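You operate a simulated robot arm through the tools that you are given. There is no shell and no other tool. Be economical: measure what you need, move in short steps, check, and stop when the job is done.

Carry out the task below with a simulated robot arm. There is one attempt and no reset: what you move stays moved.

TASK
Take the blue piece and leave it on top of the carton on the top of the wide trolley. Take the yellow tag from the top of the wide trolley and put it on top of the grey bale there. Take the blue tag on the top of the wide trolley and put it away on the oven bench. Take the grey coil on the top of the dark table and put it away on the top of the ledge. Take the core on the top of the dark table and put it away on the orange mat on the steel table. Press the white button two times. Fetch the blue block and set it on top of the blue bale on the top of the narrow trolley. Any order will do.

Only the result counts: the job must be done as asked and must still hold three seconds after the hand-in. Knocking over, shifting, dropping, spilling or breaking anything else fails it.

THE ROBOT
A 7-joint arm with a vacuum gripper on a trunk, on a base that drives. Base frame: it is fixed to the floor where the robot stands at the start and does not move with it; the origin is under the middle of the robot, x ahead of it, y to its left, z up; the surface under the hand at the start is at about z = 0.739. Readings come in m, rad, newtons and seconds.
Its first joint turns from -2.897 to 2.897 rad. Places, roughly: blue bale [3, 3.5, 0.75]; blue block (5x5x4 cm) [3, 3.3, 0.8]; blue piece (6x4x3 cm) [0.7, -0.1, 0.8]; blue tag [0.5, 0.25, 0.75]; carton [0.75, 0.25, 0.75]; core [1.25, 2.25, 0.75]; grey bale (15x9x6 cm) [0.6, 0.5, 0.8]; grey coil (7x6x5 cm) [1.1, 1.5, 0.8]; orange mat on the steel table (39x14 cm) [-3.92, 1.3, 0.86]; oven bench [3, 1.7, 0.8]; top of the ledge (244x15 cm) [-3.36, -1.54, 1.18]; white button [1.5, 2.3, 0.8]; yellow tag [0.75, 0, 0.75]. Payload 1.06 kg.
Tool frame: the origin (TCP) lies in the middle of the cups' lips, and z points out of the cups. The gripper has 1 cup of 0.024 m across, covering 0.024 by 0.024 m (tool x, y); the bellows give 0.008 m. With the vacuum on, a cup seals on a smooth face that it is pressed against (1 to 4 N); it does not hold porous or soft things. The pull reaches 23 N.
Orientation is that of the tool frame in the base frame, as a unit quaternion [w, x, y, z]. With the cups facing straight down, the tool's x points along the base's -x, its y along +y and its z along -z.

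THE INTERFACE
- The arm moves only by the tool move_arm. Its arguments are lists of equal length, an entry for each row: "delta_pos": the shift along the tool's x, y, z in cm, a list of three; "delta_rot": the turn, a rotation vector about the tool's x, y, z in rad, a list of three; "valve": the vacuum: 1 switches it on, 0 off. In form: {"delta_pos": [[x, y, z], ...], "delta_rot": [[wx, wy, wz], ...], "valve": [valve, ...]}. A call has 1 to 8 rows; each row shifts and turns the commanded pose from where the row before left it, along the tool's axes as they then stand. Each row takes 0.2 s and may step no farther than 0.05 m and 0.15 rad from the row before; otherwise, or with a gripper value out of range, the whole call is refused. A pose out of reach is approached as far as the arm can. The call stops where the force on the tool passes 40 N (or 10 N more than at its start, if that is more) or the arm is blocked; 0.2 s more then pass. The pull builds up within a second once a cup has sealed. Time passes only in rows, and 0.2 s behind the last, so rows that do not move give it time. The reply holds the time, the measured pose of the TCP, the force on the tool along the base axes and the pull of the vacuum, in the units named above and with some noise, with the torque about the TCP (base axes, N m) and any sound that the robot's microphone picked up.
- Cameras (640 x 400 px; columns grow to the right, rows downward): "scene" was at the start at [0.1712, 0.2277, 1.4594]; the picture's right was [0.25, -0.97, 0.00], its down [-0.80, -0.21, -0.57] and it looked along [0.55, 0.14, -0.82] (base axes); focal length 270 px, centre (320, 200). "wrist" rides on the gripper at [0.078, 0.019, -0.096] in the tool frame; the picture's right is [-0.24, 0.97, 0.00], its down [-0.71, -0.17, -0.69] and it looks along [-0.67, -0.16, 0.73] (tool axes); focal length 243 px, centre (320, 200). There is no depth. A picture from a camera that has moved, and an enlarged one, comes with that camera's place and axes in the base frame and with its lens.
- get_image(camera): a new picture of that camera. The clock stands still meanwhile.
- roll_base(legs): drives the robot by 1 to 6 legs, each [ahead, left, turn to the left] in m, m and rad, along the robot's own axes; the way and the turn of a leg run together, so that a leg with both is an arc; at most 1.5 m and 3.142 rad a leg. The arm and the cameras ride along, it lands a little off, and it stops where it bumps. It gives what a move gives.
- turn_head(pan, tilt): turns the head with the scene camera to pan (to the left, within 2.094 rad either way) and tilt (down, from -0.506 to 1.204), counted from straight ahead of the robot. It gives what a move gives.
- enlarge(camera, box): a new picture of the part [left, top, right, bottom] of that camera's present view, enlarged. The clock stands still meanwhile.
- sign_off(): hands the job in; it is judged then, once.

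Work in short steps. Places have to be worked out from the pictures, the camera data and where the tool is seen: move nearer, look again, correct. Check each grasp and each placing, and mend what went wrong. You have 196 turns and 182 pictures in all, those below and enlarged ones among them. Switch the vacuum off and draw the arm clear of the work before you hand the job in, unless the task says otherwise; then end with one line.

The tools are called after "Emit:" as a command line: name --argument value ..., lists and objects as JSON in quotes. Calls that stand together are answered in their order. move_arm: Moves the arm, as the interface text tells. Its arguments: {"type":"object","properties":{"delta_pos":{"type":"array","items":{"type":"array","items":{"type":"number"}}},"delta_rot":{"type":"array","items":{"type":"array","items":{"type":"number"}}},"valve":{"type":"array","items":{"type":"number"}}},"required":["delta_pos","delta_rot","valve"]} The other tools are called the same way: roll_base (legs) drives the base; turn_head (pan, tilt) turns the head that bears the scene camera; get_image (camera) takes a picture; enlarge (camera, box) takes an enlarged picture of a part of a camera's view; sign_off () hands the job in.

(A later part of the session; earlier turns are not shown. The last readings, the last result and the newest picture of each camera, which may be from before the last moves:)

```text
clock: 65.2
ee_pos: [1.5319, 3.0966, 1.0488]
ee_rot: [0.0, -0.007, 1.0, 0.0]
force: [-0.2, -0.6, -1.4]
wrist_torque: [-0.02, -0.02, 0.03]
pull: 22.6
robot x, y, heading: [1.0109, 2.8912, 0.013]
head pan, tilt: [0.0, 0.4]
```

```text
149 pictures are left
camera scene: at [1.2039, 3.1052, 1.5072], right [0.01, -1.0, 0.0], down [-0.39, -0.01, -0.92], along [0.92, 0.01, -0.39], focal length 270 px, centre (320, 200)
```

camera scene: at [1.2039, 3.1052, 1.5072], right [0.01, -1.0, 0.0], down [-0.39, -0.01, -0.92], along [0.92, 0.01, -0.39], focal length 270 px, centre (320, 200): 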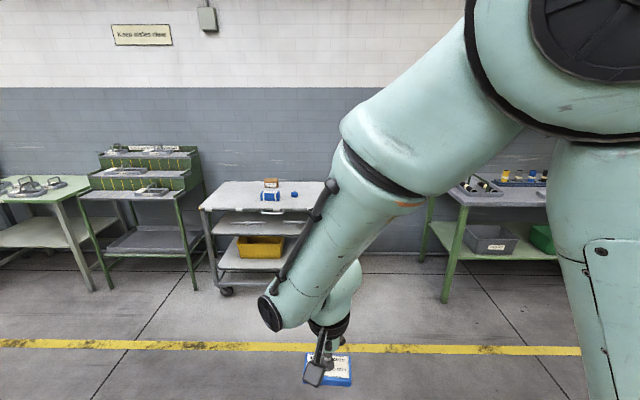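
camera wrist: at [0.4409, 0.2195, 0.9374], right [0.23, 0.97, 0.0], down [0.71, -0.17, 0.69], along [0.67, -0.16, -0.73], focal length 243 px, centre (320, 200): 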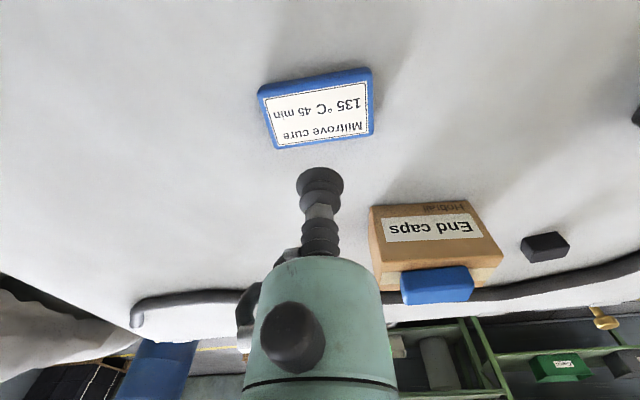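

The way ahead is clear. I go forward to x ≈ 2.15 and strafe right to y ≈ 1.7 in front of the oven bench.

Emit:
roll_base --legs '[[1.14, 0, -0.013], [0, -1.15, 0]]'

Emit:
turn_head --pan 0.2 --tilt 0.7

Emit:
get_image --camera "scene"

Emit:
get_image --camera "wrist"

```text
clock: 76.6
ee_pos: [2.6647, 1.9133, 1.048]
ee_rot: [0.0, 0.015, 1.0, 0.0]
force: [0.1, 0.6, -1.7]
wrist_torque: [0.0, -0.03, 0.02]
pull: 22.6
robot x, y, heading: [2.1374, 1.7325, -0.035]
head pan, tilt: [0.0, 0.4]
```

```text
clock: 77.4
ee_pos: [2.6639, 1.9149, 1.0489]
ee_rot: [0.0, 0.015, 1.0, 0.0]
force: [-0.6, -0.9, -0.2]
wrist_torque: [-0.01, 0.0, -0.03]
pull: 22.4
robot x, y, heading: [2.1385, 1.7371, -0.024]
head pan, tilt: [0.201, 0.7]
```

```text
148 pictures are left
camera scene: at [2.3276, 1.9538, 1.4804], right [0.17, -0.99, 0.0], down [-0.63, -0.11, -0.77], along [0.75, 0.13, -0.64], focal length 270 px, centre (320, 200)
```

scene: 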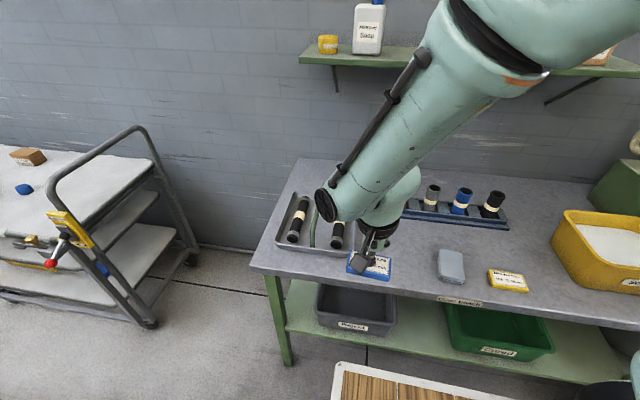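

```text
147 pictures are left
camera wrist: at [2.5856, 1.9362, 1.1439], right [0.26, 0.96, 0.0], down [0.7, -0.19, 0.69], along [0.66, -0.18, -0.73], focal length 243 px, centre (320, 200)
```

wrist: 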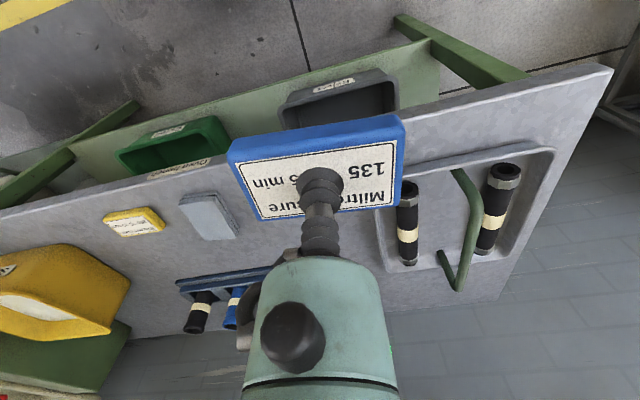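

A label on the bench's front edge may confirm its name, so I enlarge that area.

Emit:
enlarge --camera "scene" --box '[340, 200, 580, 350]'

```text
2.67 times, centred on (460, 275) of scene
camera zoom: at [2.3276, 1.9538, 1.4804], right [0.17, -0.99, 0.0], down [-0.63, -0.11, -0.77], along [0.75, 0.13, -0.64], focal length 719 px, centre (-53, 0)
```

zoom: 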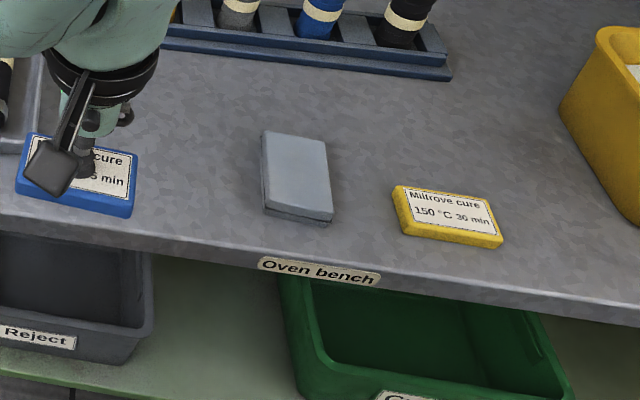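

It is the oven bench. The free spot between the tray and the grey box is near (2.90, 1.79), so I move over it.

Emit:
move_arm --delta_pos '[[-4, -1.97, 0], [-4, -1.97, 0], [-4, -1.97, 0], [-4, -1.97, 0], [-4, -1.97, 0], [-4, -1.97, 0], [0, 0, 4], [0, 0, 4]]' --delta_rot '[[0, 0, 0], [0, 0, 0], [0, 0, 0], [0, 0, 0], [0, 0, 0], [0, 0, 0], [0, 0, 0], [0, 0, 0]]' --valve '[1, 1, 1, 1, 1, 1, 1, 1]'

Emit:
get_image --camera "scene"

Emit:
get_image --camera "wrist"

```text
clock: 79.2
ee_pos: [2.9019, 1.7895, 0.9662]
ee_rot: [0.002, 0.016, 1.0, 0.0]
force: [-0.4, 0.2, -0.8]
wrist_torque: [0.0, 0.01, -0.03]
pull: 23.1
robot x, y, heading: [2.1347, 1.7369, -0.034]
head pan, tilt: [0.201, 0.7]
```

```text
145 pictures are left
camera scene: at [2.3272, 1.9537, 1.4804], right [0.17, -0.99, 0.0], down [-0.63, -0.11, -0.77], along [0.75, 0.13, -0.64], focal length 270 px, centre (320, 200)
```

scene: 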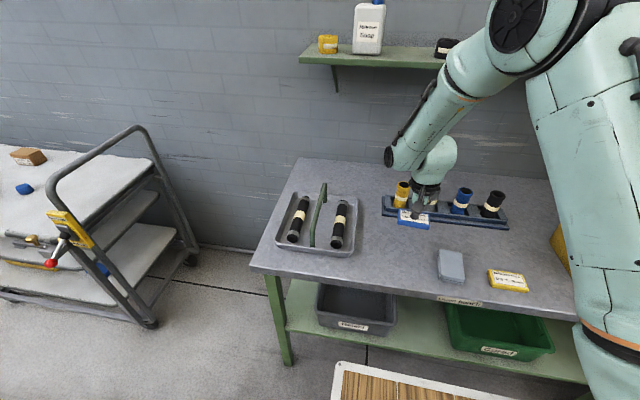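

```text
144 pictures are left
camera wrist: at [2.8227, 1.8113, 1.0624], right [0.26, 0.96, 0.0], down [0.7, -0.19, 0.69], along [0.66, -0.18, -0.73], focal length 243 px, centre (320, 200)
```

wrist: 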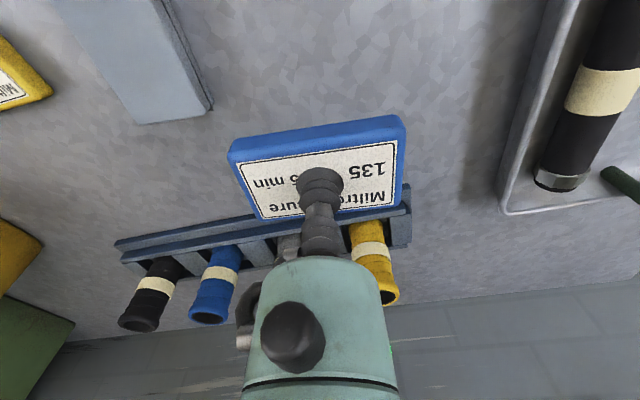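

The tag is clear of the rack, box and tray. I descend.

Emit:
move_arm --delta_pos '[[0, 1, 4], [0, 0, 4], [0, 0, 3], [0, 0, 0.5], [0, 0, 0.5], [0, 0, 0]]' --delta_rot '[[0, 0, 0], [0, 0, 0], [0, 0, 0], [0, 0, 0], [0, 0, 0], [0, 0, 0]]' --valve '[1, 1, 1, 1, 1, 1]'

Emit:
enlarge --camera "scene" --box '[340, 150, 540, 275]'

```text
clock: 80.1
ee_pos: [2.9033, 1.7988, 0.8586]
ee_rot: [0.001, 0.014, 1.0, -0.001]
force: [-5.9, 0.2, 19.1]
wrist_torque: [-0.02, -0.01, 0.07]
pull: 23.0
robot x, y, heading: [2.1362, 1.7346, -0.031]
head pan, tilt: [0.201, 0.7]
stopped in row 4: the force on the tool passed its limit at 51 N (the readings are from after the stop); the commanded pose is now the measured one
```

```text
3.20 times, centred on (440, 212) of scene
camera zoom: at [2.3266, 1.9537, 1.4805], right [0.17, -0.99, 0.0], down [-0.63, -0.11, -0.77], along [0.75, 0.13, -0.64], focal length 863 px, centre (-64, 160)
```

zoom: 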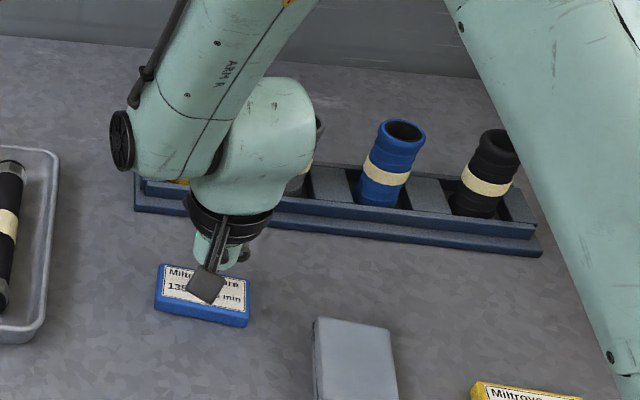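

It touched the bench at z ≈ 0.837, a bit hard but fine. I ease off, release and lift.

Emit:
move_arm --delta_pos '[[0, 0, -0.3], [0, 0, 0], [0, 0, 0], [0, 0, 0], [0, 0, -0.5], [0, 0, -1], [0, 0, -4], [0, 0, -4]]' --delta_rot '[[0, 0, 0], [0, 0, 0], [0, 0, 0], [0, 0, 0], [0, 0, 0], [0, 0, 0], [0, 0, 0], [0, 0, 0]]' --valve '[1, 0, 0, 0, 0, 0, 0, 0]'

Emit:
move_arm --delta_pos '[[0, 0, -4], [0, 0, -4], [4, 2, 0], [4, 2, 0], [4, 2, 0], [4, 2, 0], [4, 2, 0], [4, 2, 0]]' --delta_rot '[[0, 0, 0], [0, 0, 0], [0, 0, 0], [0, 0, 0], [0, 0, 0], [0, 0, 0], [0, 0, 0], [0, 0, 0]]' --valve '[0, 0, 0, 0, 0, 0, 0, 0]'

Emit:
get_image --camera "scene"

```text
clock: 81.9
ee_pos: [2.9038, 1.7974, 0.954]
ee_rot: [0.001, 0.015, 1.0, 0.0]
force: [0.9, -0.6, -0.6]
wrist_torque: [0.0, 0.01, 0.0]
pull: 0.1
robot x, y, heading: [2.1344, 1.7356, -0.025]
head pan, tilt: [0.201, 0.7]
```

```text
clock: 83.7
ee_pos: [2.6675, 1.9262, 1.0326]
ee_rot: [0.002, 0.015, 1.0, 0.0]
force: [0.8, -1.4, -0.6]
wrist_torque: [0.01, 0.01, 0.0]
pull: 0.1
robot x, y, heading: [2.1401, 1.7302, -0.03]
head pan, tilt: [0.201, 0.7]
```

```text
142 pictures are left
camera scene: at [2.328, 1.9536, 1.4803], right [0.17, -0.99, 0.0], down [-0.64, -0.11, -0.76], along [0.75, 0.13, -0.64], focal length 270 px, centre (320, 200)
```

scene: 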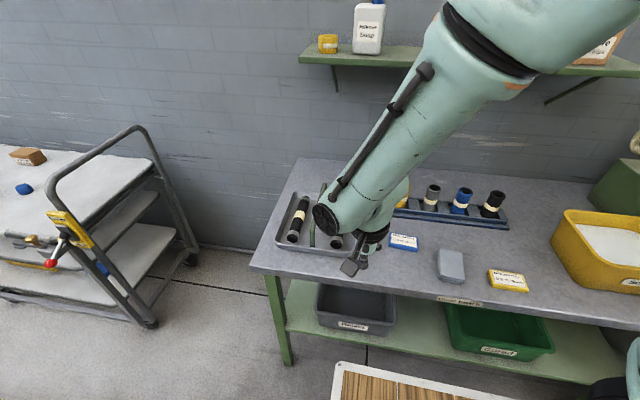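

The blue tag lies on the bench. Now I strafe left to the narrow trolley, keeping clear of its handle with the red-ball lever.

Emit:
roll_base --legs '[[-0.05, 0, 0.03], [0, 1.45, 0]]'

Emit:
get_image --camera "scene"

```text
clock: 91.3
ee_pos: [2.6098, 3.3693, 1.0321]
ee_rot: [0.002, -0.001, 1.0, 0.0]
force: [0.1, 0.2, 0.3]
wrist_torque: [0.01, 0.0, 0.02]
pull: 0.1
robot x, y, heading: [2.0817, 3.1604, -0.004]
head pan, tilt: [0.201, 0.7]
```

```text
141 pictures are left
camera scene: at [2.269, 3.3855, 1.4804], right [0.2, -0.98, 0.0], down [-0.63, -0.13, -0.76], along [0.75, 0.15, -0.64], focal length 270 px, centre (320, 200)
```

scene: 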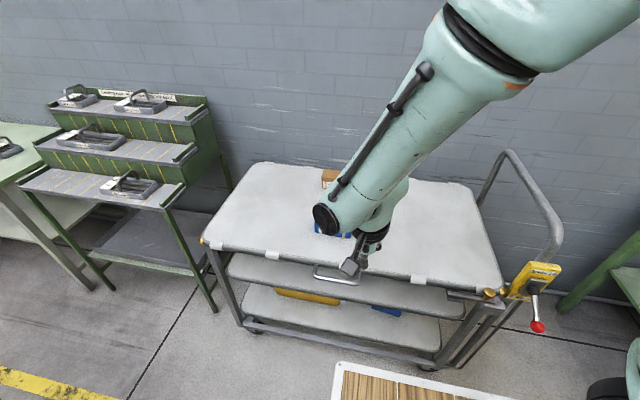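

The arm hides the block and bale from the head camera, so I check with the wrist camera.

Emit:
get_image --camera "wrist"

```text
140 pictures are left
camera wrist: at [2.5296, 3.3882, 1.1281], right [0.23, 0.97, 0.0], down [0.71, -0.17, 0.69], along [0.67, -0.16, -0.73], focal length 243 px, centre (320, 200)
```

wrist: 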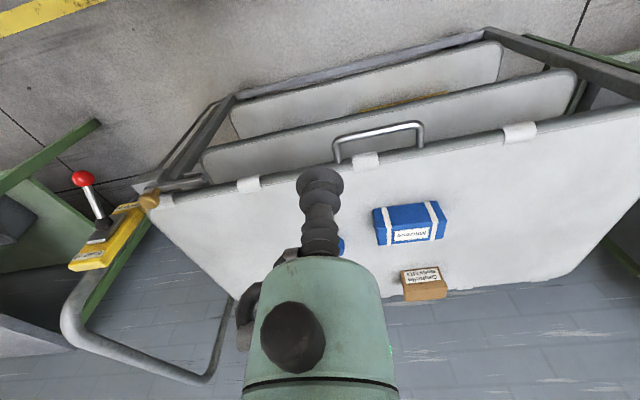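

The bale is near (2.94, 3.48) and the block near (3.01, 3.33). I drive in a little closer and more to the left.

Emit:
roll_base --legs '[[0.17, 0.15, 0]]'

Emit:
get_image --camera "wrist"

Emit:
turn_head --pan 0.3 --tilt 0.8

Emit:
get_image --camera "scene"

```text
clock: 93.0
ee_pos: [2.7744, 3.5193, 1.0327]
ee_rot: [0.002, -0.001, 1.0, 0.0]
force: [0.2, 0.4, -0.1]
wrist_torque: [-0.02, 0.03, 0.03]
pull: 0.1
robot x, y, heading: [2.2531, 3.3083, 0.006]
head pan, tilt: [0.201, 0.7]
```

```text
139 pictures are left
camera wrist: at [2.6958, 3.5393, 1.1281], right [0.23, 0.97, 0.0], down [0.71, -0.17, 0.69], along [0.67, -0.16, -0.73], focal length 243 px, centre (320, 200)
```

wrist: 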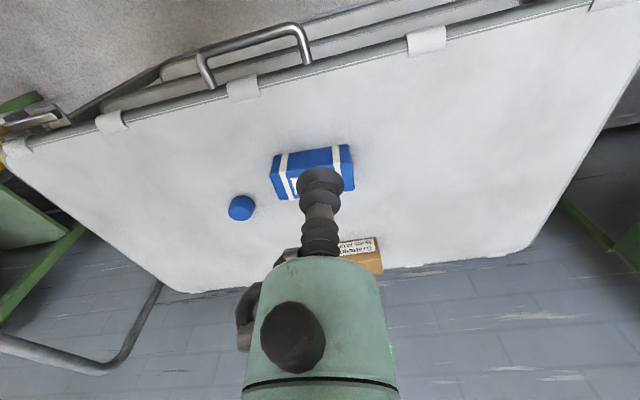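

```text
clock: 93.7
ee_pos: [2.7751, 3.5204, 1.0324]
ee_rot: [0.001, -0.001, 1.0, 0.0]
force: [-0.6, 0.1, 0.2]
wrist_torque: [0.0, 0.0, 0.03]
pull: 0.0
robot x, y, heading: [2.2476, 3.3063, -0.0]
head pan, tilt: [0.3, 0.799]
```

```text
138 pictures are left
camera scene: at [2.429, 3.543, 1.4722], right [0.3, -0.95, 0.0], down [-0.68, -0.21, -0.7], along [0.67, 0.21, -0.72], focal length 270 px, centre (320, 200)
```

scene: 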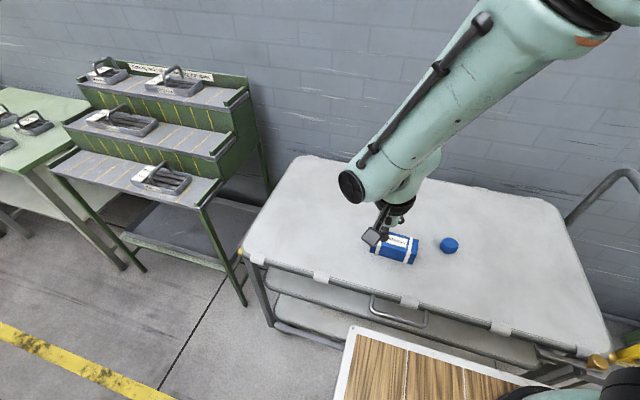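

I enlarge the block and the bale for better picks.

Emit:
enlarge --camera "scene" --box '[350, 200, 510, 300]'

Emit:
enlarge --camera "wrist" --box '[200, 120, 360, 220]'

```text
4.00 times, centred on (430, 250) of scene
camera zoom: at [2.429, 3.543, 1.4722], right [0.3, -0.95, 0.0], down [-0.68, -0.21, -0.7], along [0.67, 0.21, -0.72], focal length 1079 px, centre (-120, 0)
```

zoom: 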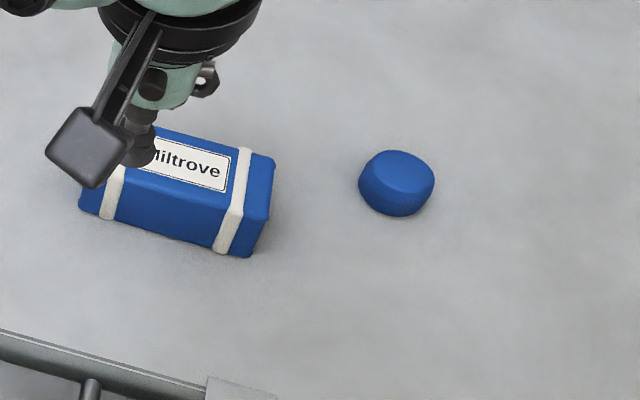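

```text
4.00 times, centred on (280, 170) of wrist
camera zoom: at [2.6957, 3.5392, 1.1281], right [0.23, 0.97, 0.0], down [0.71, -0.17, 0.69], along [0.67, -0.16, -0.73], focal length 970 px, centre (480, 320)
```

zoom: 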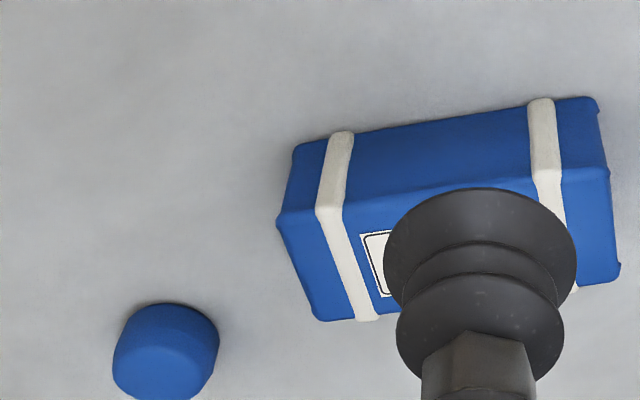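

The block is a round puck, top centre about (3.015, 3.302). I move above it.

Emit:
move_arm --delta_pos '[[-3, -2.7, 1], [-3, -2.7, 1], [-3, -2.7, 1], [-3, -2.7, 2], [-3, -2.7, 2], [-3, -2.7, 2.5], [-3, -2.8, 2.5], [-3, -2.8, 2.5]]' --delta_rot '[[0, 0, 0], [0, 0, 0], [0, 0, 0], [0, 0, 0], [0, 0, 0], [0, 0, 0], [0, 0, 0], [0, 0, 0]]' --valve '[0, 0, 0, 0, 0, 0, 0, 0]'

Emit:
get_image --camera "wrist"

Emit:
enlarge --camera "scene" --box '[350, 200, 510, 300]'

```text
clock: 95.5
ee_pos: [3.0172, 3.3036, 0.8893]
ee_rot: [0.002, -0.002, 1.0, -0.001]
force: [-0.4, 0.0, 1.0]
wrist_torque: [0.02, -0.01, 0.0]
pull: 0.1
robot x, y, heading: [2.2459, 3.3093, 0.005]
head pan, tilt: [0.3, 0.799]
```

```text
135 pictures are left
camera wrist: at [2.9374, 3.3226, 0.9847], right [0.23, 0.97, 0.0], down [0.71, -0.17, 0.69], along [0.67, -0.16, -0.73], focal length 243 px, centre (320, 200)
```

wrist: 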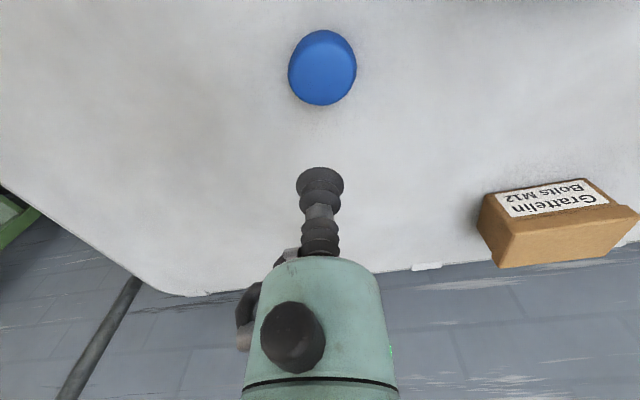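

```text
4.00 times, centred on (430, 250) of scene
camera zoom: at [2.4284, 3.5434, 1.4721], right [0.3, -0.95, 0.0], down [-0.68, -0.21, -0.7], along [0.67, 0.21, -0.72], focal length 1079 px, centre (-120, 0)
```

zoom: 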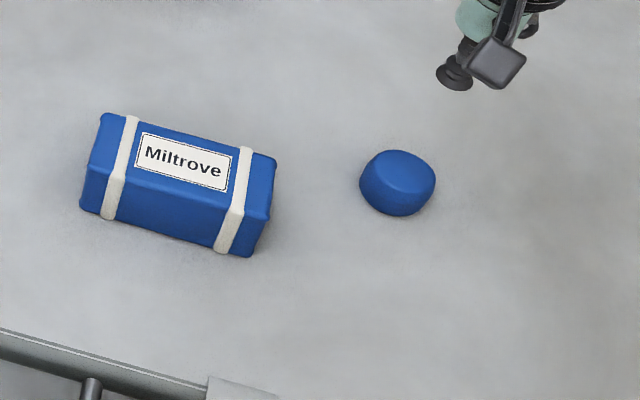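

Triangulating the views puts the puck's top at about (2.989, 3.316), z ≈ 0.81. I shift and lower to 0.84.

Emit:
move_arm --delta_pos '[[2.8, 1.2, 0], [0, 0, 4.5], [0, 0, 0]]' --delta_rot '[[0, 0, 0], [0, 0, 0], [0, 0, 0]]' --valve '[0, 0, 0]'

Emit:
enlarge --camera "wrist" --box '[220, 100, 420, 225]'

Emit:
enlarge --camera "scene" --box '[350, 200, 510, 300]'

```text
clock: 96.3
ee_pos: [2.9878, 3.3133, 0.8439]
ee_rot: [0.001, 0.0, 1.0, 0.0]
force: [0.6, -0.5, 0.8]
wrist_torque: [-0.02, -0.04, 0.01]
pull: 0.1
robot x, y, heading: [2.2522, 3.3099, 0.001]
head pan, tilt: [0.3, 0.799]
```

```text
3.20 times, centred on (320, 162) of wrist
camera zoom: at [2.9083, 3.3328, 0.9397], right [0.23, 0.97, 0.0], down [0.71, -0.17, 0.69], along [0.67, -0.16, -0.73], focal length 776 px, centre (320, 320)
```

zoom: 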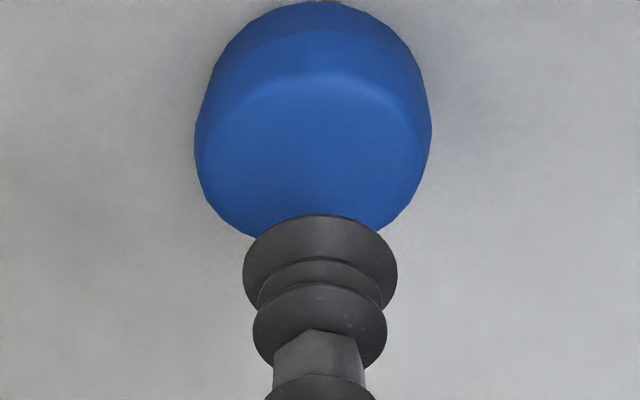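

```text
4.00 times, centred on (430, 250) of scene
camera zoom: at [2.429, 3.543, 1.4721], right [0.3, -0.95, 0.0], down [-0.68, -0.21, -0.7], along [0.67, 0.21, -0.72], focal length 1079 px, centre (-120, 0)
```

zoom: 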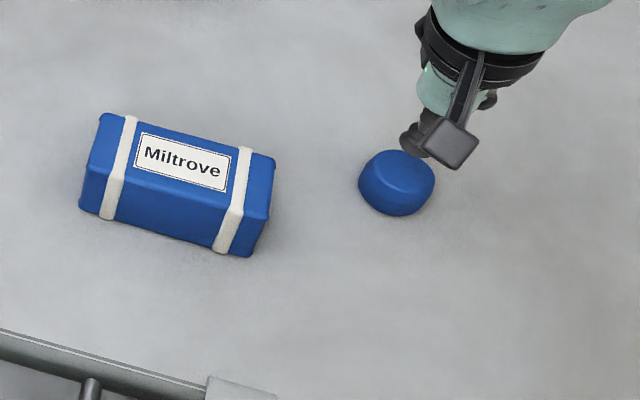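

It is aligned. I descend slowly with the vacuum on.

Emit:
move_arm --delta_pos '[[-0.3, 0, 2.5], [0, 0, 0.5], [0, 0, 0.5], [0, 0, 0.3], [0, 0, 0.3], [0, 0, 0], [0, 0, 0]]' --delta_rot '[[0, 0, 0], [0, 0, 0], [0, 0, 0], [0, 0, 0], [0, 0, 0], [0, 0, 0], [0, 0, 0]]' --valve '[1, 1, 1, 1, 1, 1, 1]'

```text
clock: 97.5
ee_pos: [2.9903, 3.3136, 0.8039]
ee_rot: [0.003, -0.001, 1.0, 0.0]
force: [-6.2, -0.4, 21.1]
wrist_torque: [0.02, -0.02, 0.05]
pull: 22.4
robot x, y, heading: [2.2505, 3.3106, -0.0]
head pan, tilt: [0.3, 0.799]
stopped in row 6: the force on the tool passed its limit at 42 N (the readings are from after the stop); the commanded pose is now the measured one
```

It sealed at 22 N. The bale's top centre is at about (2.94, 3.47), z ≈ 0.82. I lift and carry the puck over it.

Emit:
move_arm --delta_pos '[[0, 0, -2], [0, 0, -4.5], [0, 0, -4.5], [0, 0, -2], [1.2, 3.9, 0], [1.3, 3.9, 0], [1.3, 3.9, 0], [1.3, 3.9, 0]]' --delta_rot '[[0, 0, 0], [0, 0, 0], [0, 0, 0], [0, 0, 0], [0, 0, 0], [0, 0, 0], [0, 0, 0], [0, 0, 0]]' --valve '[1, 1, 1, 1, 1, 1, 1, 1]'

Emit:
get_image --camera "wrist"

Emit:
enlarge --camera "scene" --box '[350, 200, 510, 300]'

```text
clock: 99.3
ee_pos: [2.9402, 3.4695, 0.9342]
ee_rot: [0.002, 0.0, 1.0, 0.0]
force: [0.4, 0.6, 0.1]
wrist_torque: [0.05, 0.04, -0.03]
pull: 23.2
robot x, y, heading: [2.2494, 3.3099, 0.001]
head pan, tilt: [0.3, 0.799]
```

```text
131 pictures are left
camera wrist: at [2.8606, 3.4891, 1.0307], right [0.24, 0.97, 0.0], down [0.7, -0.17, 0.69], along [0.67, -0.16, -0.72], focal length 243 px, centre (320, 200)
```

wrist: 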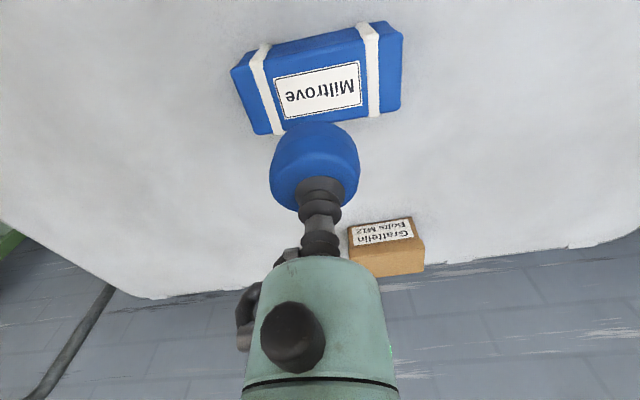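

```text
4.00 times, centred on (430, 250) of scene
camera zoom: at [2.4293, 3.5425, 1.4722], right [0.3, -0.95, 0.0], down [-0.68, -0.21, -0.7], along [0.67, 0.21, -0.72], focal length 1079 px, centre (-120, 0)
```

zoom: 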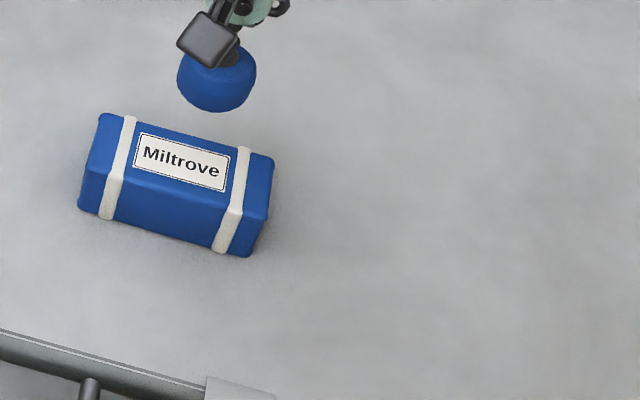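

The closer view puts the bale top at (2.927, 3.472), z ≈ 0.835. I shift and lower to just above it.

Emit:
move_arm --delta_pos '[[1.3, 0.2, 2], [0, 0, 1.7], [0, 0, 0]]' --delta_rot '[[0, 0, 0], [0, 0, 0], [0, 0, 0]]' --valve '[1, 1, 1]'

Emit:
get_image --camera "wrist"

Emit:
enlarge --camera "scene" --box '[350, 200, 510, 300]'

```text
clock: 100.1
ee_pos: [2.9277, 3.4723, 0.8971]
ee_rot: [0.003, 0.0, 1.0, 0.0]
force: [-0.6, -0.2, -0.6]
wrist_torque: [0.0, 0.02, -0.03]
pull: 23.2
robot x, y, heading: [2.2514, 3.3065, 0.001]
head pan, tilt: [0.3, 0.799]
```

```text
129 pictures are left
camera wrist: at [2.8484, 3.4922, 0.9926], right [0.23, 0.97, 0.0], down [0.7, -0.17, 0.69], along [0.67, -0.16, -0.72], focal length 243 px, centre (320, 200)
```

wrist: 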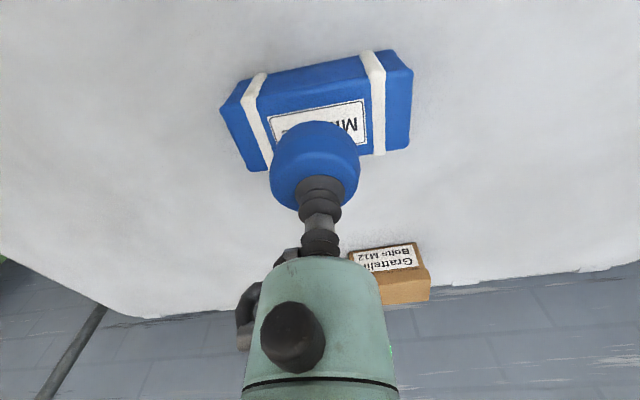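

```text
4.00 times, centred on (430, 250) of scene
camera zoom: at [2.4289, 3.543, 1.4721], right [0.3, -0.95, 0.0], down [-0.68, -0.21, -0.7], along [0.67, 0.21, -0.72], focal length 1079 px, centre (-120, 0)
```

zoom: 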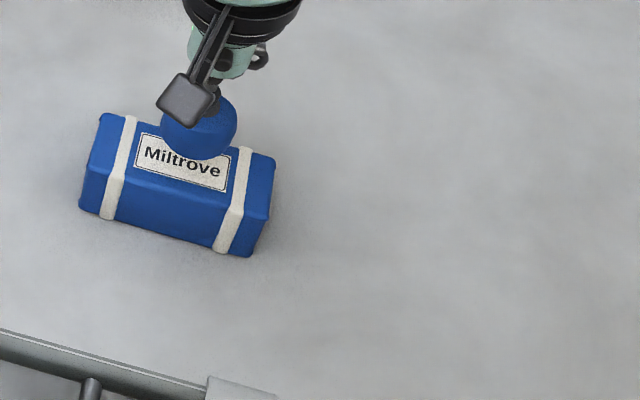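

Projecting puck and label both give (2.931, 3.473), so they are aligned. I lower to contact.

Emit:
move_arm --delta_pos '[[0, 0, 1.2], [0, 0, 0.4], [0, 0, 0.3], [0, 0, 0]]' --delta_rot '[[0, 0, 0], [0, 0, 0], [0, 0, 0], [0, 0, 0]]' --valve '[1, 1, 1, 1]'

```text
clock: 101.1
ee_pos: [2.9285, 3.472, 0.8772]
ee_rot: [0.003, -0.001, 1.0, 0.0]
force: [0.0, 0.7, -1.0]
wrist_torque: [-0.02, 0.01, -0.01]
pull: 22.8
robot x, y, heading: [2.2505, 3.3092, 0.005]
head pan, tilt: [0.3, 0.799]
```

No contact yet; I continue in 2 mm steps.

Emit:
move_arm --delta_pos '[[0, 0, 0.2], [0, 0, 0.2], [0, 0, 0]]' --delta_rot '[[0, 0, 0], [0, 0, 0], [0, 0, 0]]' --valve '[1, 1, 1]'

```text
clock: 101.9
ee_pos: [2.9275, 3.4708, 0.8735]
ee_rot: [0.003, -0.001, 1.0, 0.0]
force: [-0.2, 0.3, -1.0]
wrist_torque: [0.01, -0.03, -0.01]
pull: 23.6
robot x, y, heading: [2.2492, 3.3107, 0.002]
head pan, tilt: [0.3, 0.799]
```

I continue down.

Emit:
move_arm --delta_pos '[[0, 0, 0.2], [0, 0, 0.2], [0, 0, 0]]' --delta_rot '[[0, 0, 0], [0, 0, 0], [0, 0, 0]]' --valve '[1, 1, 1]'

```text
clock: 102.7
ee_pos: [2.927, 3.4715, 0.8683]
ee_rot: [0.003, -0.002, 1.0, 0.0]
force: [0.4, -0.5, -0.3]
wrist_torque: [-0.02, 0.0, 0.0]
pull: 22.9
robot x, y, heading: [2.2479, 3.3084, 0.007]
head pan, tilt: [0.3, 0.799]
```

Still free, so I go on.

Emit:
move_arm --delta_pos '[[0, 0, 0.2], [0, 0, 0.2], [0, 0, 0]]' --delta_rot '[[0, 0, 0], [0, 0, 0], [0, 0, 0]]' --valve '[1, 1, 1]'

Emit:
enlarge --camera "scene" --box '[350, 200, 510, 300]'

```text
clock: 103.5
ee_pos: [2.9273, 3.4708, 0.8644]
ee_rot: [0.003, -0.001, 1.0, 0.0]
force: [0.2, 0.9, -1.1]
wrist_torque: [0.0, 0.02, 0.02]
pull: 22.6
robot x, y, heading: [2.2496, 3.3072, 0.002]
head pan, tilt: [0.3, 0.799]
```

```text
4.00 times, centred on (430, 250) of scene
camera zoom: at [2.429, 3.543, 1.4721], right [0.3, -0.95, 0.0], down [-0.68, -0.21, -0.7], along [0.67, 0.21, -0.72], focal length 1079 px, centre (-120, 0)
```

zoom: 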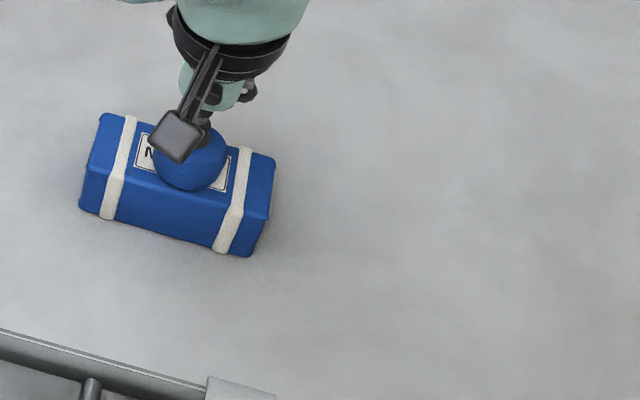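

The puck looks slightly near the front edge, so I shift it 0.6 cm outward and lower further.

Emit:
move_arm --delta_pos '[[-0.7, 0.2, 0], [0, 0, 0.2], [0, 0, 0.2], [0, 0, 0]]' --delta_rot '[[0, 0, 0], [0, 0, 0], [0, 0, 0], [0, 0, 0]]' --valve '[1, 1, 1, 1]'

```text
clock: 104.5
ee_pos: [2.9346, 3.4736, 0.8603]
ee_rot: [0.003, 0.0, 1.0, 0.001]
force: [-0.9, 0.4, 17.5]
wrist_torque: [0.05, -0.01, 0.01]
pull: 22.8
robot x, y, heading: [2.249, 3.3096, 0.001]
head pan, tilt: [0.3, 0.799]
```

Contact. I check the position before releasing.

Emit:
enlarge --camera "scene" --box '[350, 200, 510, 300]'

Emit:
enlarge --camera "wrist" --box '[200, 80, 440, 230]'

```text
4.00 times, centred on (430, 250) of scene
camera zoom: at [2.4284, 3.5429, 1.4722], right [0.3, -0.95, 0.0], down [-0.68, -0.21, -0.7], along [0.67, 0.21, -0.72], focal length 1079 px, centre (-120, 0)
```

zoom: 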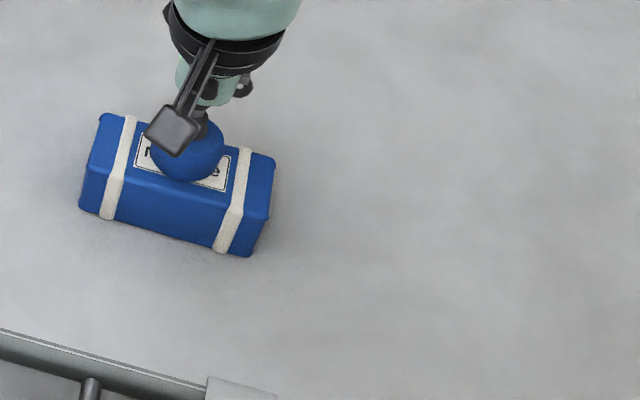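

```text
2.67 times, centred on (320, 155) of wrist
camera zoom: at [2.8548, 3.4934, 0.9565], right [0.23, 0.97, 0.0], down [0.7, -0.17, 0.69], along [0.67, -0.16, -0.72], focal length 647 px, centre (320, 320)
```

zoom: 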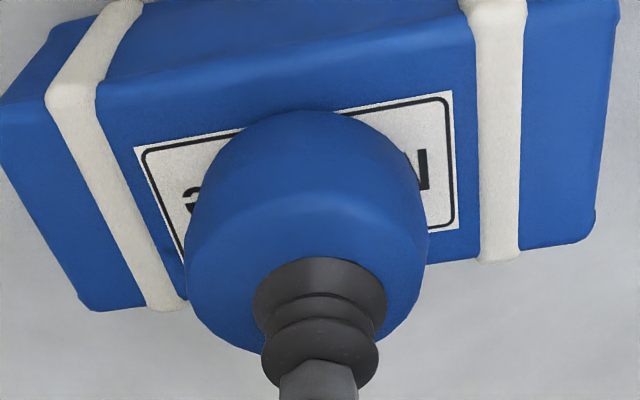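

The puck sits on the label, between the straps. I release and lift.

Emit:
move_arm --delta_pos '[[0, 0, -0.3], [0, 0, 0], [0, 0, 0], [0, 0, 0], [0, 0, -0.5], [0, 0, -1], [0, 0, -4], [0, 0, -4]]' --delta_rot '[[0, 0, 0], [0, 0, 0], [0, 0, 0], [0, 0, 0], [0, 0, 0], [0, 0, 0], [0, 0, 0], [0, 0, 0]]' --valve '[1, 0, 0, 0, 0, 0, 0, 0]'

Emit:
move_arm --delta_pos '[[0, 0, -4], [0, 0, -4], [4, 0, 0], [4, 0, 0], [4, 0, 0], [4, 0, 0]]' --delta_rot '[[0, 0, 0], [0, 0, 0], [0, 0, 0], [0, 0, 0], [0, 0, 0], [0, 0, 0]]' --valve '[0, 0, 0, 0, 0, 0]'

Emit:
get_image --camera "wrist"

Emit:
enlarge --camera "scene" --box '[350, 200, 510, 300]'

```text
clock: 106.3
ee_pos: [2.9336, 3.4726, 0.9586]
ee_rot: [0.003, -0.001, 1.0, 0.0]
force: [0.6, 1.3, 0.4]
wrist_torque: [0.01, 0.02, 0.01]
pull: 0.0
robot x, y, heading: [2.2518, 3.3096, 0.001]
head pan, tilt: [0.3, 0.799]
```

```text
clock: 107.7
ee_pos: [2.7723, 3.4713, 1.0392]
ee_rot: [0.002, -0.001, 1.0, 0.001]
force: [0.3, 0.0, 0.0]
wrist_torque: [0.02, 0.01, 0.01]
pull: 0.1
robot x, y, heading: [2.2509, 3.3074, -0.001]
head pan, tilt: [0.3, 0.799]
```

```text
124 pictures are left
camera wrist: at [2.6925, 3.4907, 1.1342], right [0.23, 0.97, 0.0], down [0.7, -0.17, 0.69], along [0.67, -0.16, -0.73], focal length 243 px, centre (320, 200)
```

wrist: 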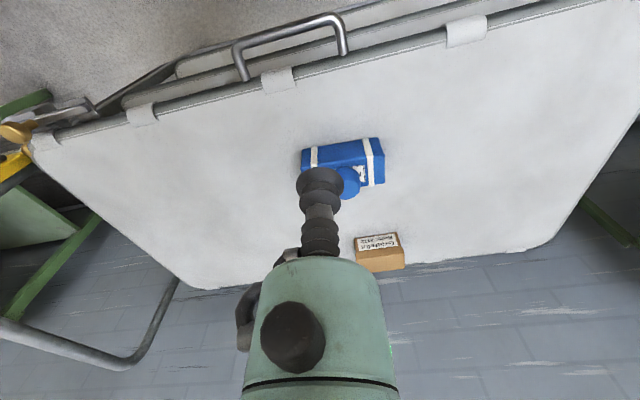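

```text
4.00 times, centred on (430, 250) of scene
camera zoom: at [2.4294, 3.5431, 1.4721], right [0.3, -0.95, 0.0], down [-0.68, -0.21, -0.7], along [0.67, 0.21, -0.72], focal length 1079 px, centre (-120, 0)
```

zoom: 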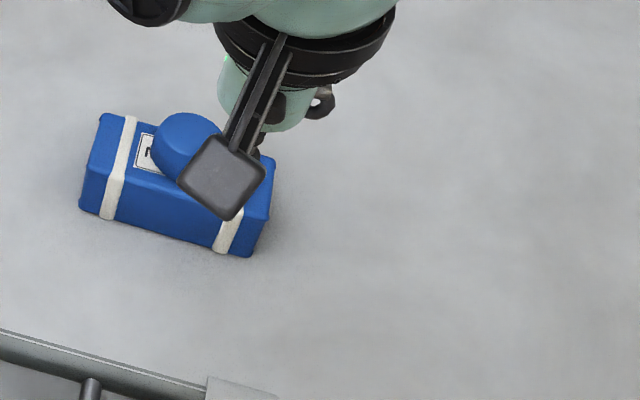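

The block rests on the bale. Next are the button and the core, reached from the north side of the dark table. I back off and turn to face it.

Emit:
roll_base --legs '[[-0.4, 0, 0], [0, 0, -1.5708]]'

Emit:
turn_head --pan -0.3 --tilt 0.6

Emit:
get_image --camera "scene"

```text
clock: 114.1
ee_pos: [2.0004, 2.7834, 1.0378]
ee_rot: [0.002, 0.713, 0.701, -0.002]
force: [0.4, -0.1, 0.2]
wrist_torque: [-0.03, 0.02, 0.03]
pull: 0.0
robot x, y, heading: [1.8468, 3.3076, -1.588]
head pan, tilt: [0.3, 0.799]
```

```text
clock: 115.1
ee_pos: [2.0004, 2.7843, 1.0377]
ee_rot: [0.002, 0.713, 0.701, -0.001]
force: [0.4, -0.2, 0.0]
wrist_torque: [-0.02, 0.04, -0.01]
pull: 0.0
robot x, y, heading: [1.8462, 3.3103, -1.584]
head pan, tilt: [-0.3, 0.6]
```

```text
122 pictures are left
camera scene: at [2.0303, 3.1211, 1.489], right [-0.95, 0.31, 0.0], down [0.18, 0.54, -0.82], along [-0.26, -0.78, -0.57], focal length 270 px, centre (320, 200)
```

scene: 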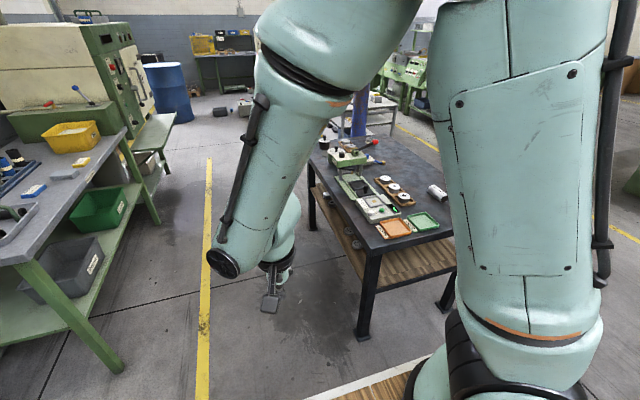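

The table's near corner is at (1.60, 2.49). I move to about (1.40, 3.04), facing it.

Emit:
roll_base --legs '[[0.25, -0.45, 0.014]]'

Emit:
get_image --camera "wrist"

Emit:
get_image --camera "scene"

```text
clock: 118.1
ee_pos: [1.5472, 2.5423, 1.0373]
ee_rot: [0.001, 0.711, 0.703, -0.002]
force: [0.4, 0.0, 0.2]
wrist_torque: [0.07, 0.05, 0.0]
pull: 0.0
robot x, y, heading: [1.3932, 3.0673, -1.582]
head pan, tilt: [-0.3, 0.6]
```

```text
121 pictures are left
camera wrist: at [1.5667, 2.6221, 1.1344], right [0.97, -0.25, 0.0], down [-0.18, -0.7, 0.69], along [-0.17, -0.67, -0.72], focal length 243 px, centre (320, 200)
```

wrist: 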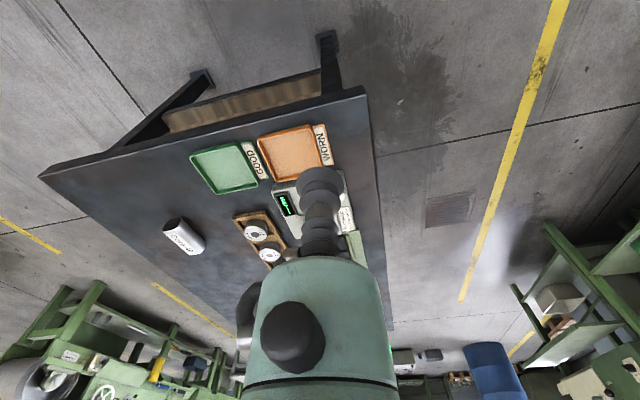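

```text
120 pictures are left
camera scene: at [1.5765, 2.8795, 1.489], right [-0.95, 0.31, 0.0], down [0.17, 0.54, -0.83], along [-0.25, -0.79, -0.56], focal length 270 px, centre (320, 200)
```

scene: 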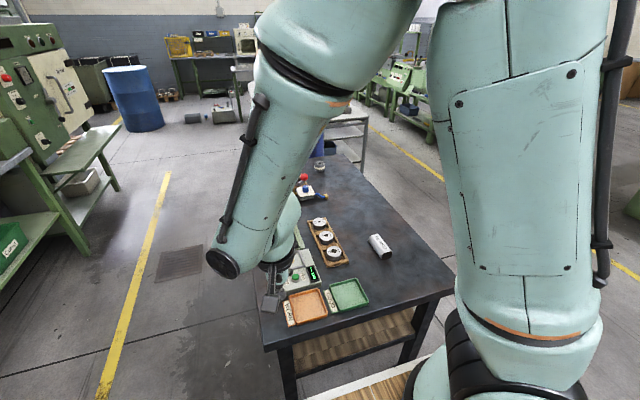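

I enlarge the table area for details of the tester, the button and the core.

Emit:
enlarge --camera "scene" --box '[250, 160, 450, 335]'

Emit:
enlarge --camera "wrist" --box '[140, 110, 380, 270]'

```text
2.29 times, centred on (350, 248) of scene
camera zoom: at [1.5765, 2.8795, 1.489], right [-0.95, 0.31, 0.0], down [0.17, 0.54, -0.83], along [-0.25, -0.79, -0.56], focal length 616 px, centre (251, 91)
```

zoom: 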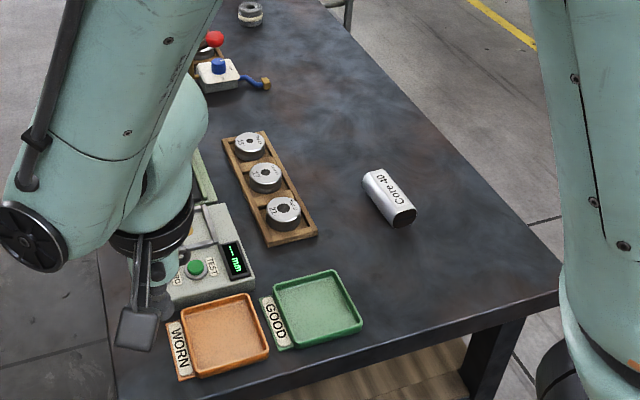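

```text
2.50 times, centred on (260, 190) of wrist
camera zoom: at [1.5667, 2.6221, 1.1344], right [0.97, -0.25, 0.0], down [-0.18, -0.7, 0.69], along [-0.17, -0.67, -0.72], focal length 606 px, centre (470, 225)
```

zoom: 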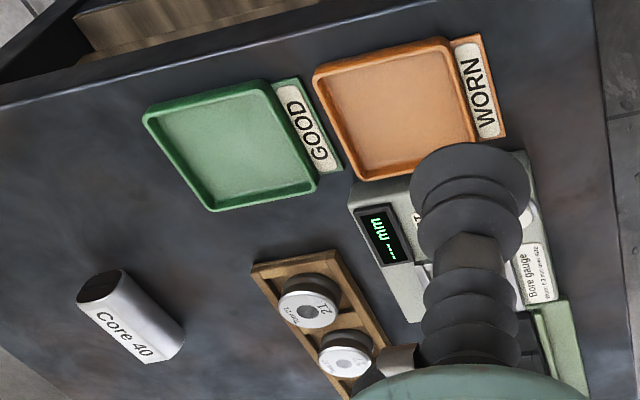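

The gripper hides part of the gauge, including the white button, and the core is at about (1.127, 2.237). I take the arm toward the core, which opens the view of the gauge.

Emit:
move_arm --delta_pos '[[0, -4.8, 0], [0, -4.8, 0], [0, -4.8, 0], [0, -4.8, 0], [0, -4.8, 0], [0, -4.8, 0], [0, -4.8, 0], [0, -4.8, 0]]' --delta_rot '[[0, 0, 0], [0, 0, 0], [0, 0, 0], [0, 0, 0], [0, 0, 0], [0, 0, 0], [0, 0, 0], [0, 0, 0]]' --valve '[0, 0, 0, 0, 0, 0, 0, 0]'

Emit:
enlarge --camera "scene" --box '[240, 180, 400, 340]'

Emit:
get_image --camera "wrist"

```text
clock: 119.9
ee_pos: [1.1642, 2.5487, 1.0367]
ee_rot: [0.002, 0.711, 0.703, -0.002]
force: [-0.3, 1.1, 0.9]
wrist_torque: [-0.01, 0.04, -0.01]
pull: 0.1
robot x, y, heading: [1.391, 3.0693, -1.581]
head pan, tilt: [-0.3, 0.6]
```

```text
2.50 times, centred on (320, 260) of scene
camera zoom: at [1.5771, 2.8798, 1.489], right [-0.95, 0.31, 0.0], down [0.17, 0.54, -0.83], along [-0.25, -0.79, -0.56], focal length 674 px, centre (320, 50)
```

zoom: 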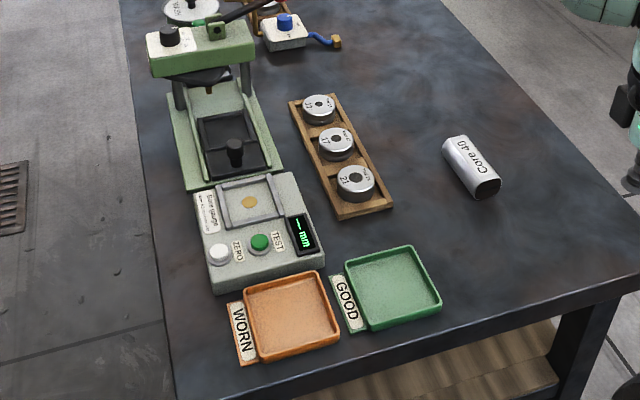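

```text
116 pictures are left
camera wrist: at [1.1831, 2.6286, 1.1334], right [0.97, -0.25, 0.0], down [-0.18, -0.7, 0.69], along [-0.17, -0.67, -0.73], focal length 243 px, centre (320, 200)
```

wrist: 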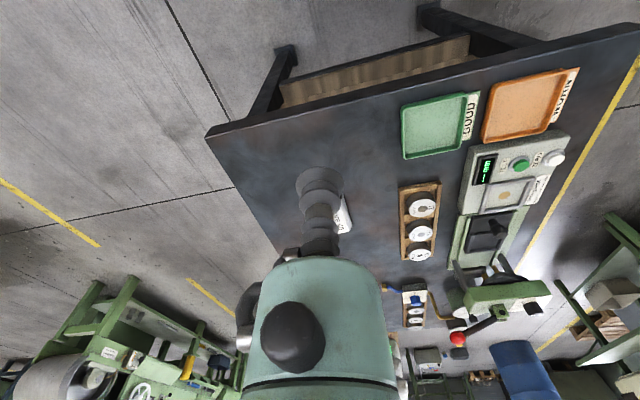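

The white ZERO button is at about (1.53, 2.29), z ≈ 0.77. I move above it at a safe height.

Emit:
move_arm --delta_pos '[[-2, 4.5, 0], [-2, 4.5, 0], [-2, 4.5, 0], [-2, 4.5, 0], [-2, 4.5, 0], [-2, 4.5, 0], [-2, 4.5, 0], [-2, 4.5, 0]]' --delta_rot '[[0, 0, 0], [0, 0, 0], [0, 0, 0], [0, 0, 0], [0, 0, 0], [0, 0, 0], [0, 0, 0], [0, 0, 0]]' --valve '[0, 0, 0, 0, 0, 0, 0, 0]'

Emit:
move_arm --delta_pos '[[-4.5, 0, 0], [-4.5, 0, 0], [0, 0, 4], [0, 0, 4], [0, 0, 4]]' --delta_rot '[[0, 0, 0], [0, 0, 0], [0, 0, 0], [0, 0, 0], [0, 0, 0]]' --valve '[0, 0, 0, 0, 0]'

Emit:
get_image --camera "wrist"

Emit:
get_image --camera "scene"

```text
clock: 121.7
ee_pos: [1.5224, 2.3825, 1.0401]
ee_rot: [0.002, 0.711, 0.703, -0.001]
force: [-0.5, -0.4, -0.1]
wrist_torque: [-0.02, 0.03, 0.01]
pull: 0.0
robot x, y, heading: [1.3945, 3.0655, -1.583]
head pan, tilt: [-0.3, 0.6]
```

```text
clock: 122.9
ee_pos: [1.5218, 2.2917, 0.9195]
ee_rot: [0.003, 0.712, 0.703, -0.003]
force: [-0.4, 0.4, -0.6]
wrist_torque: [0.01, 0.0, 0.03]
pull: 0.1
robot x, y, heading: [1.3947, 3.0693, -1.583]
head pan, tilt: [-0.3, 0.6]
```

```text
115 pictures are left
camera wrist: at [1.5397, 2.372, 1.015], right [0.97, -0.25, 0.0], down [-0.18, -0.7, 0.69], along [-0.17, -0.67, -0.72], focal length 243 px, centre (320, 200)
```

wrist: 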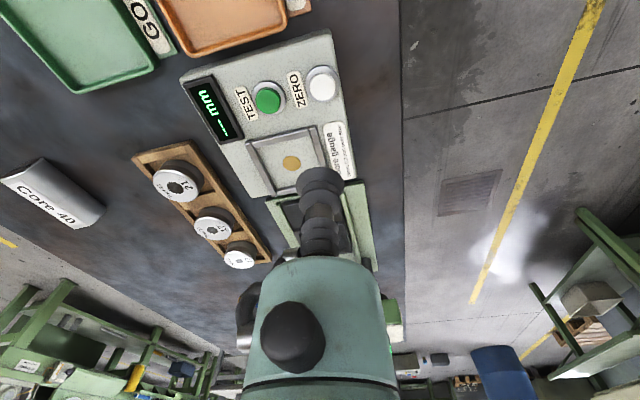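

```text
114 pictures are left
camera scene: at [1.5764, 2.8799, 1.4891], right [-0.95, 0.31, 0.0], down [0.17, 0.54, -0.83], along [-0.25, -0.79, -0.56], focal length 270 px, centre (320, 200)
```

scene: 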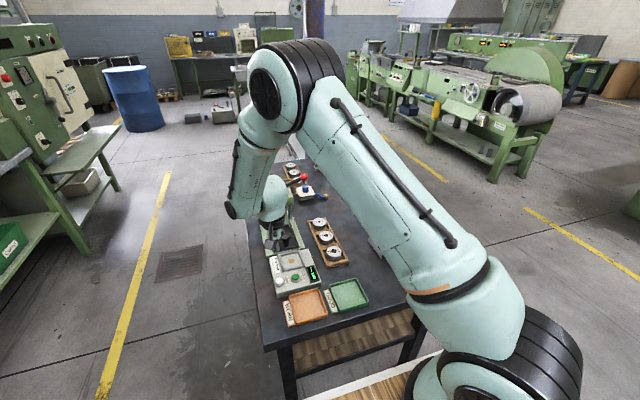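

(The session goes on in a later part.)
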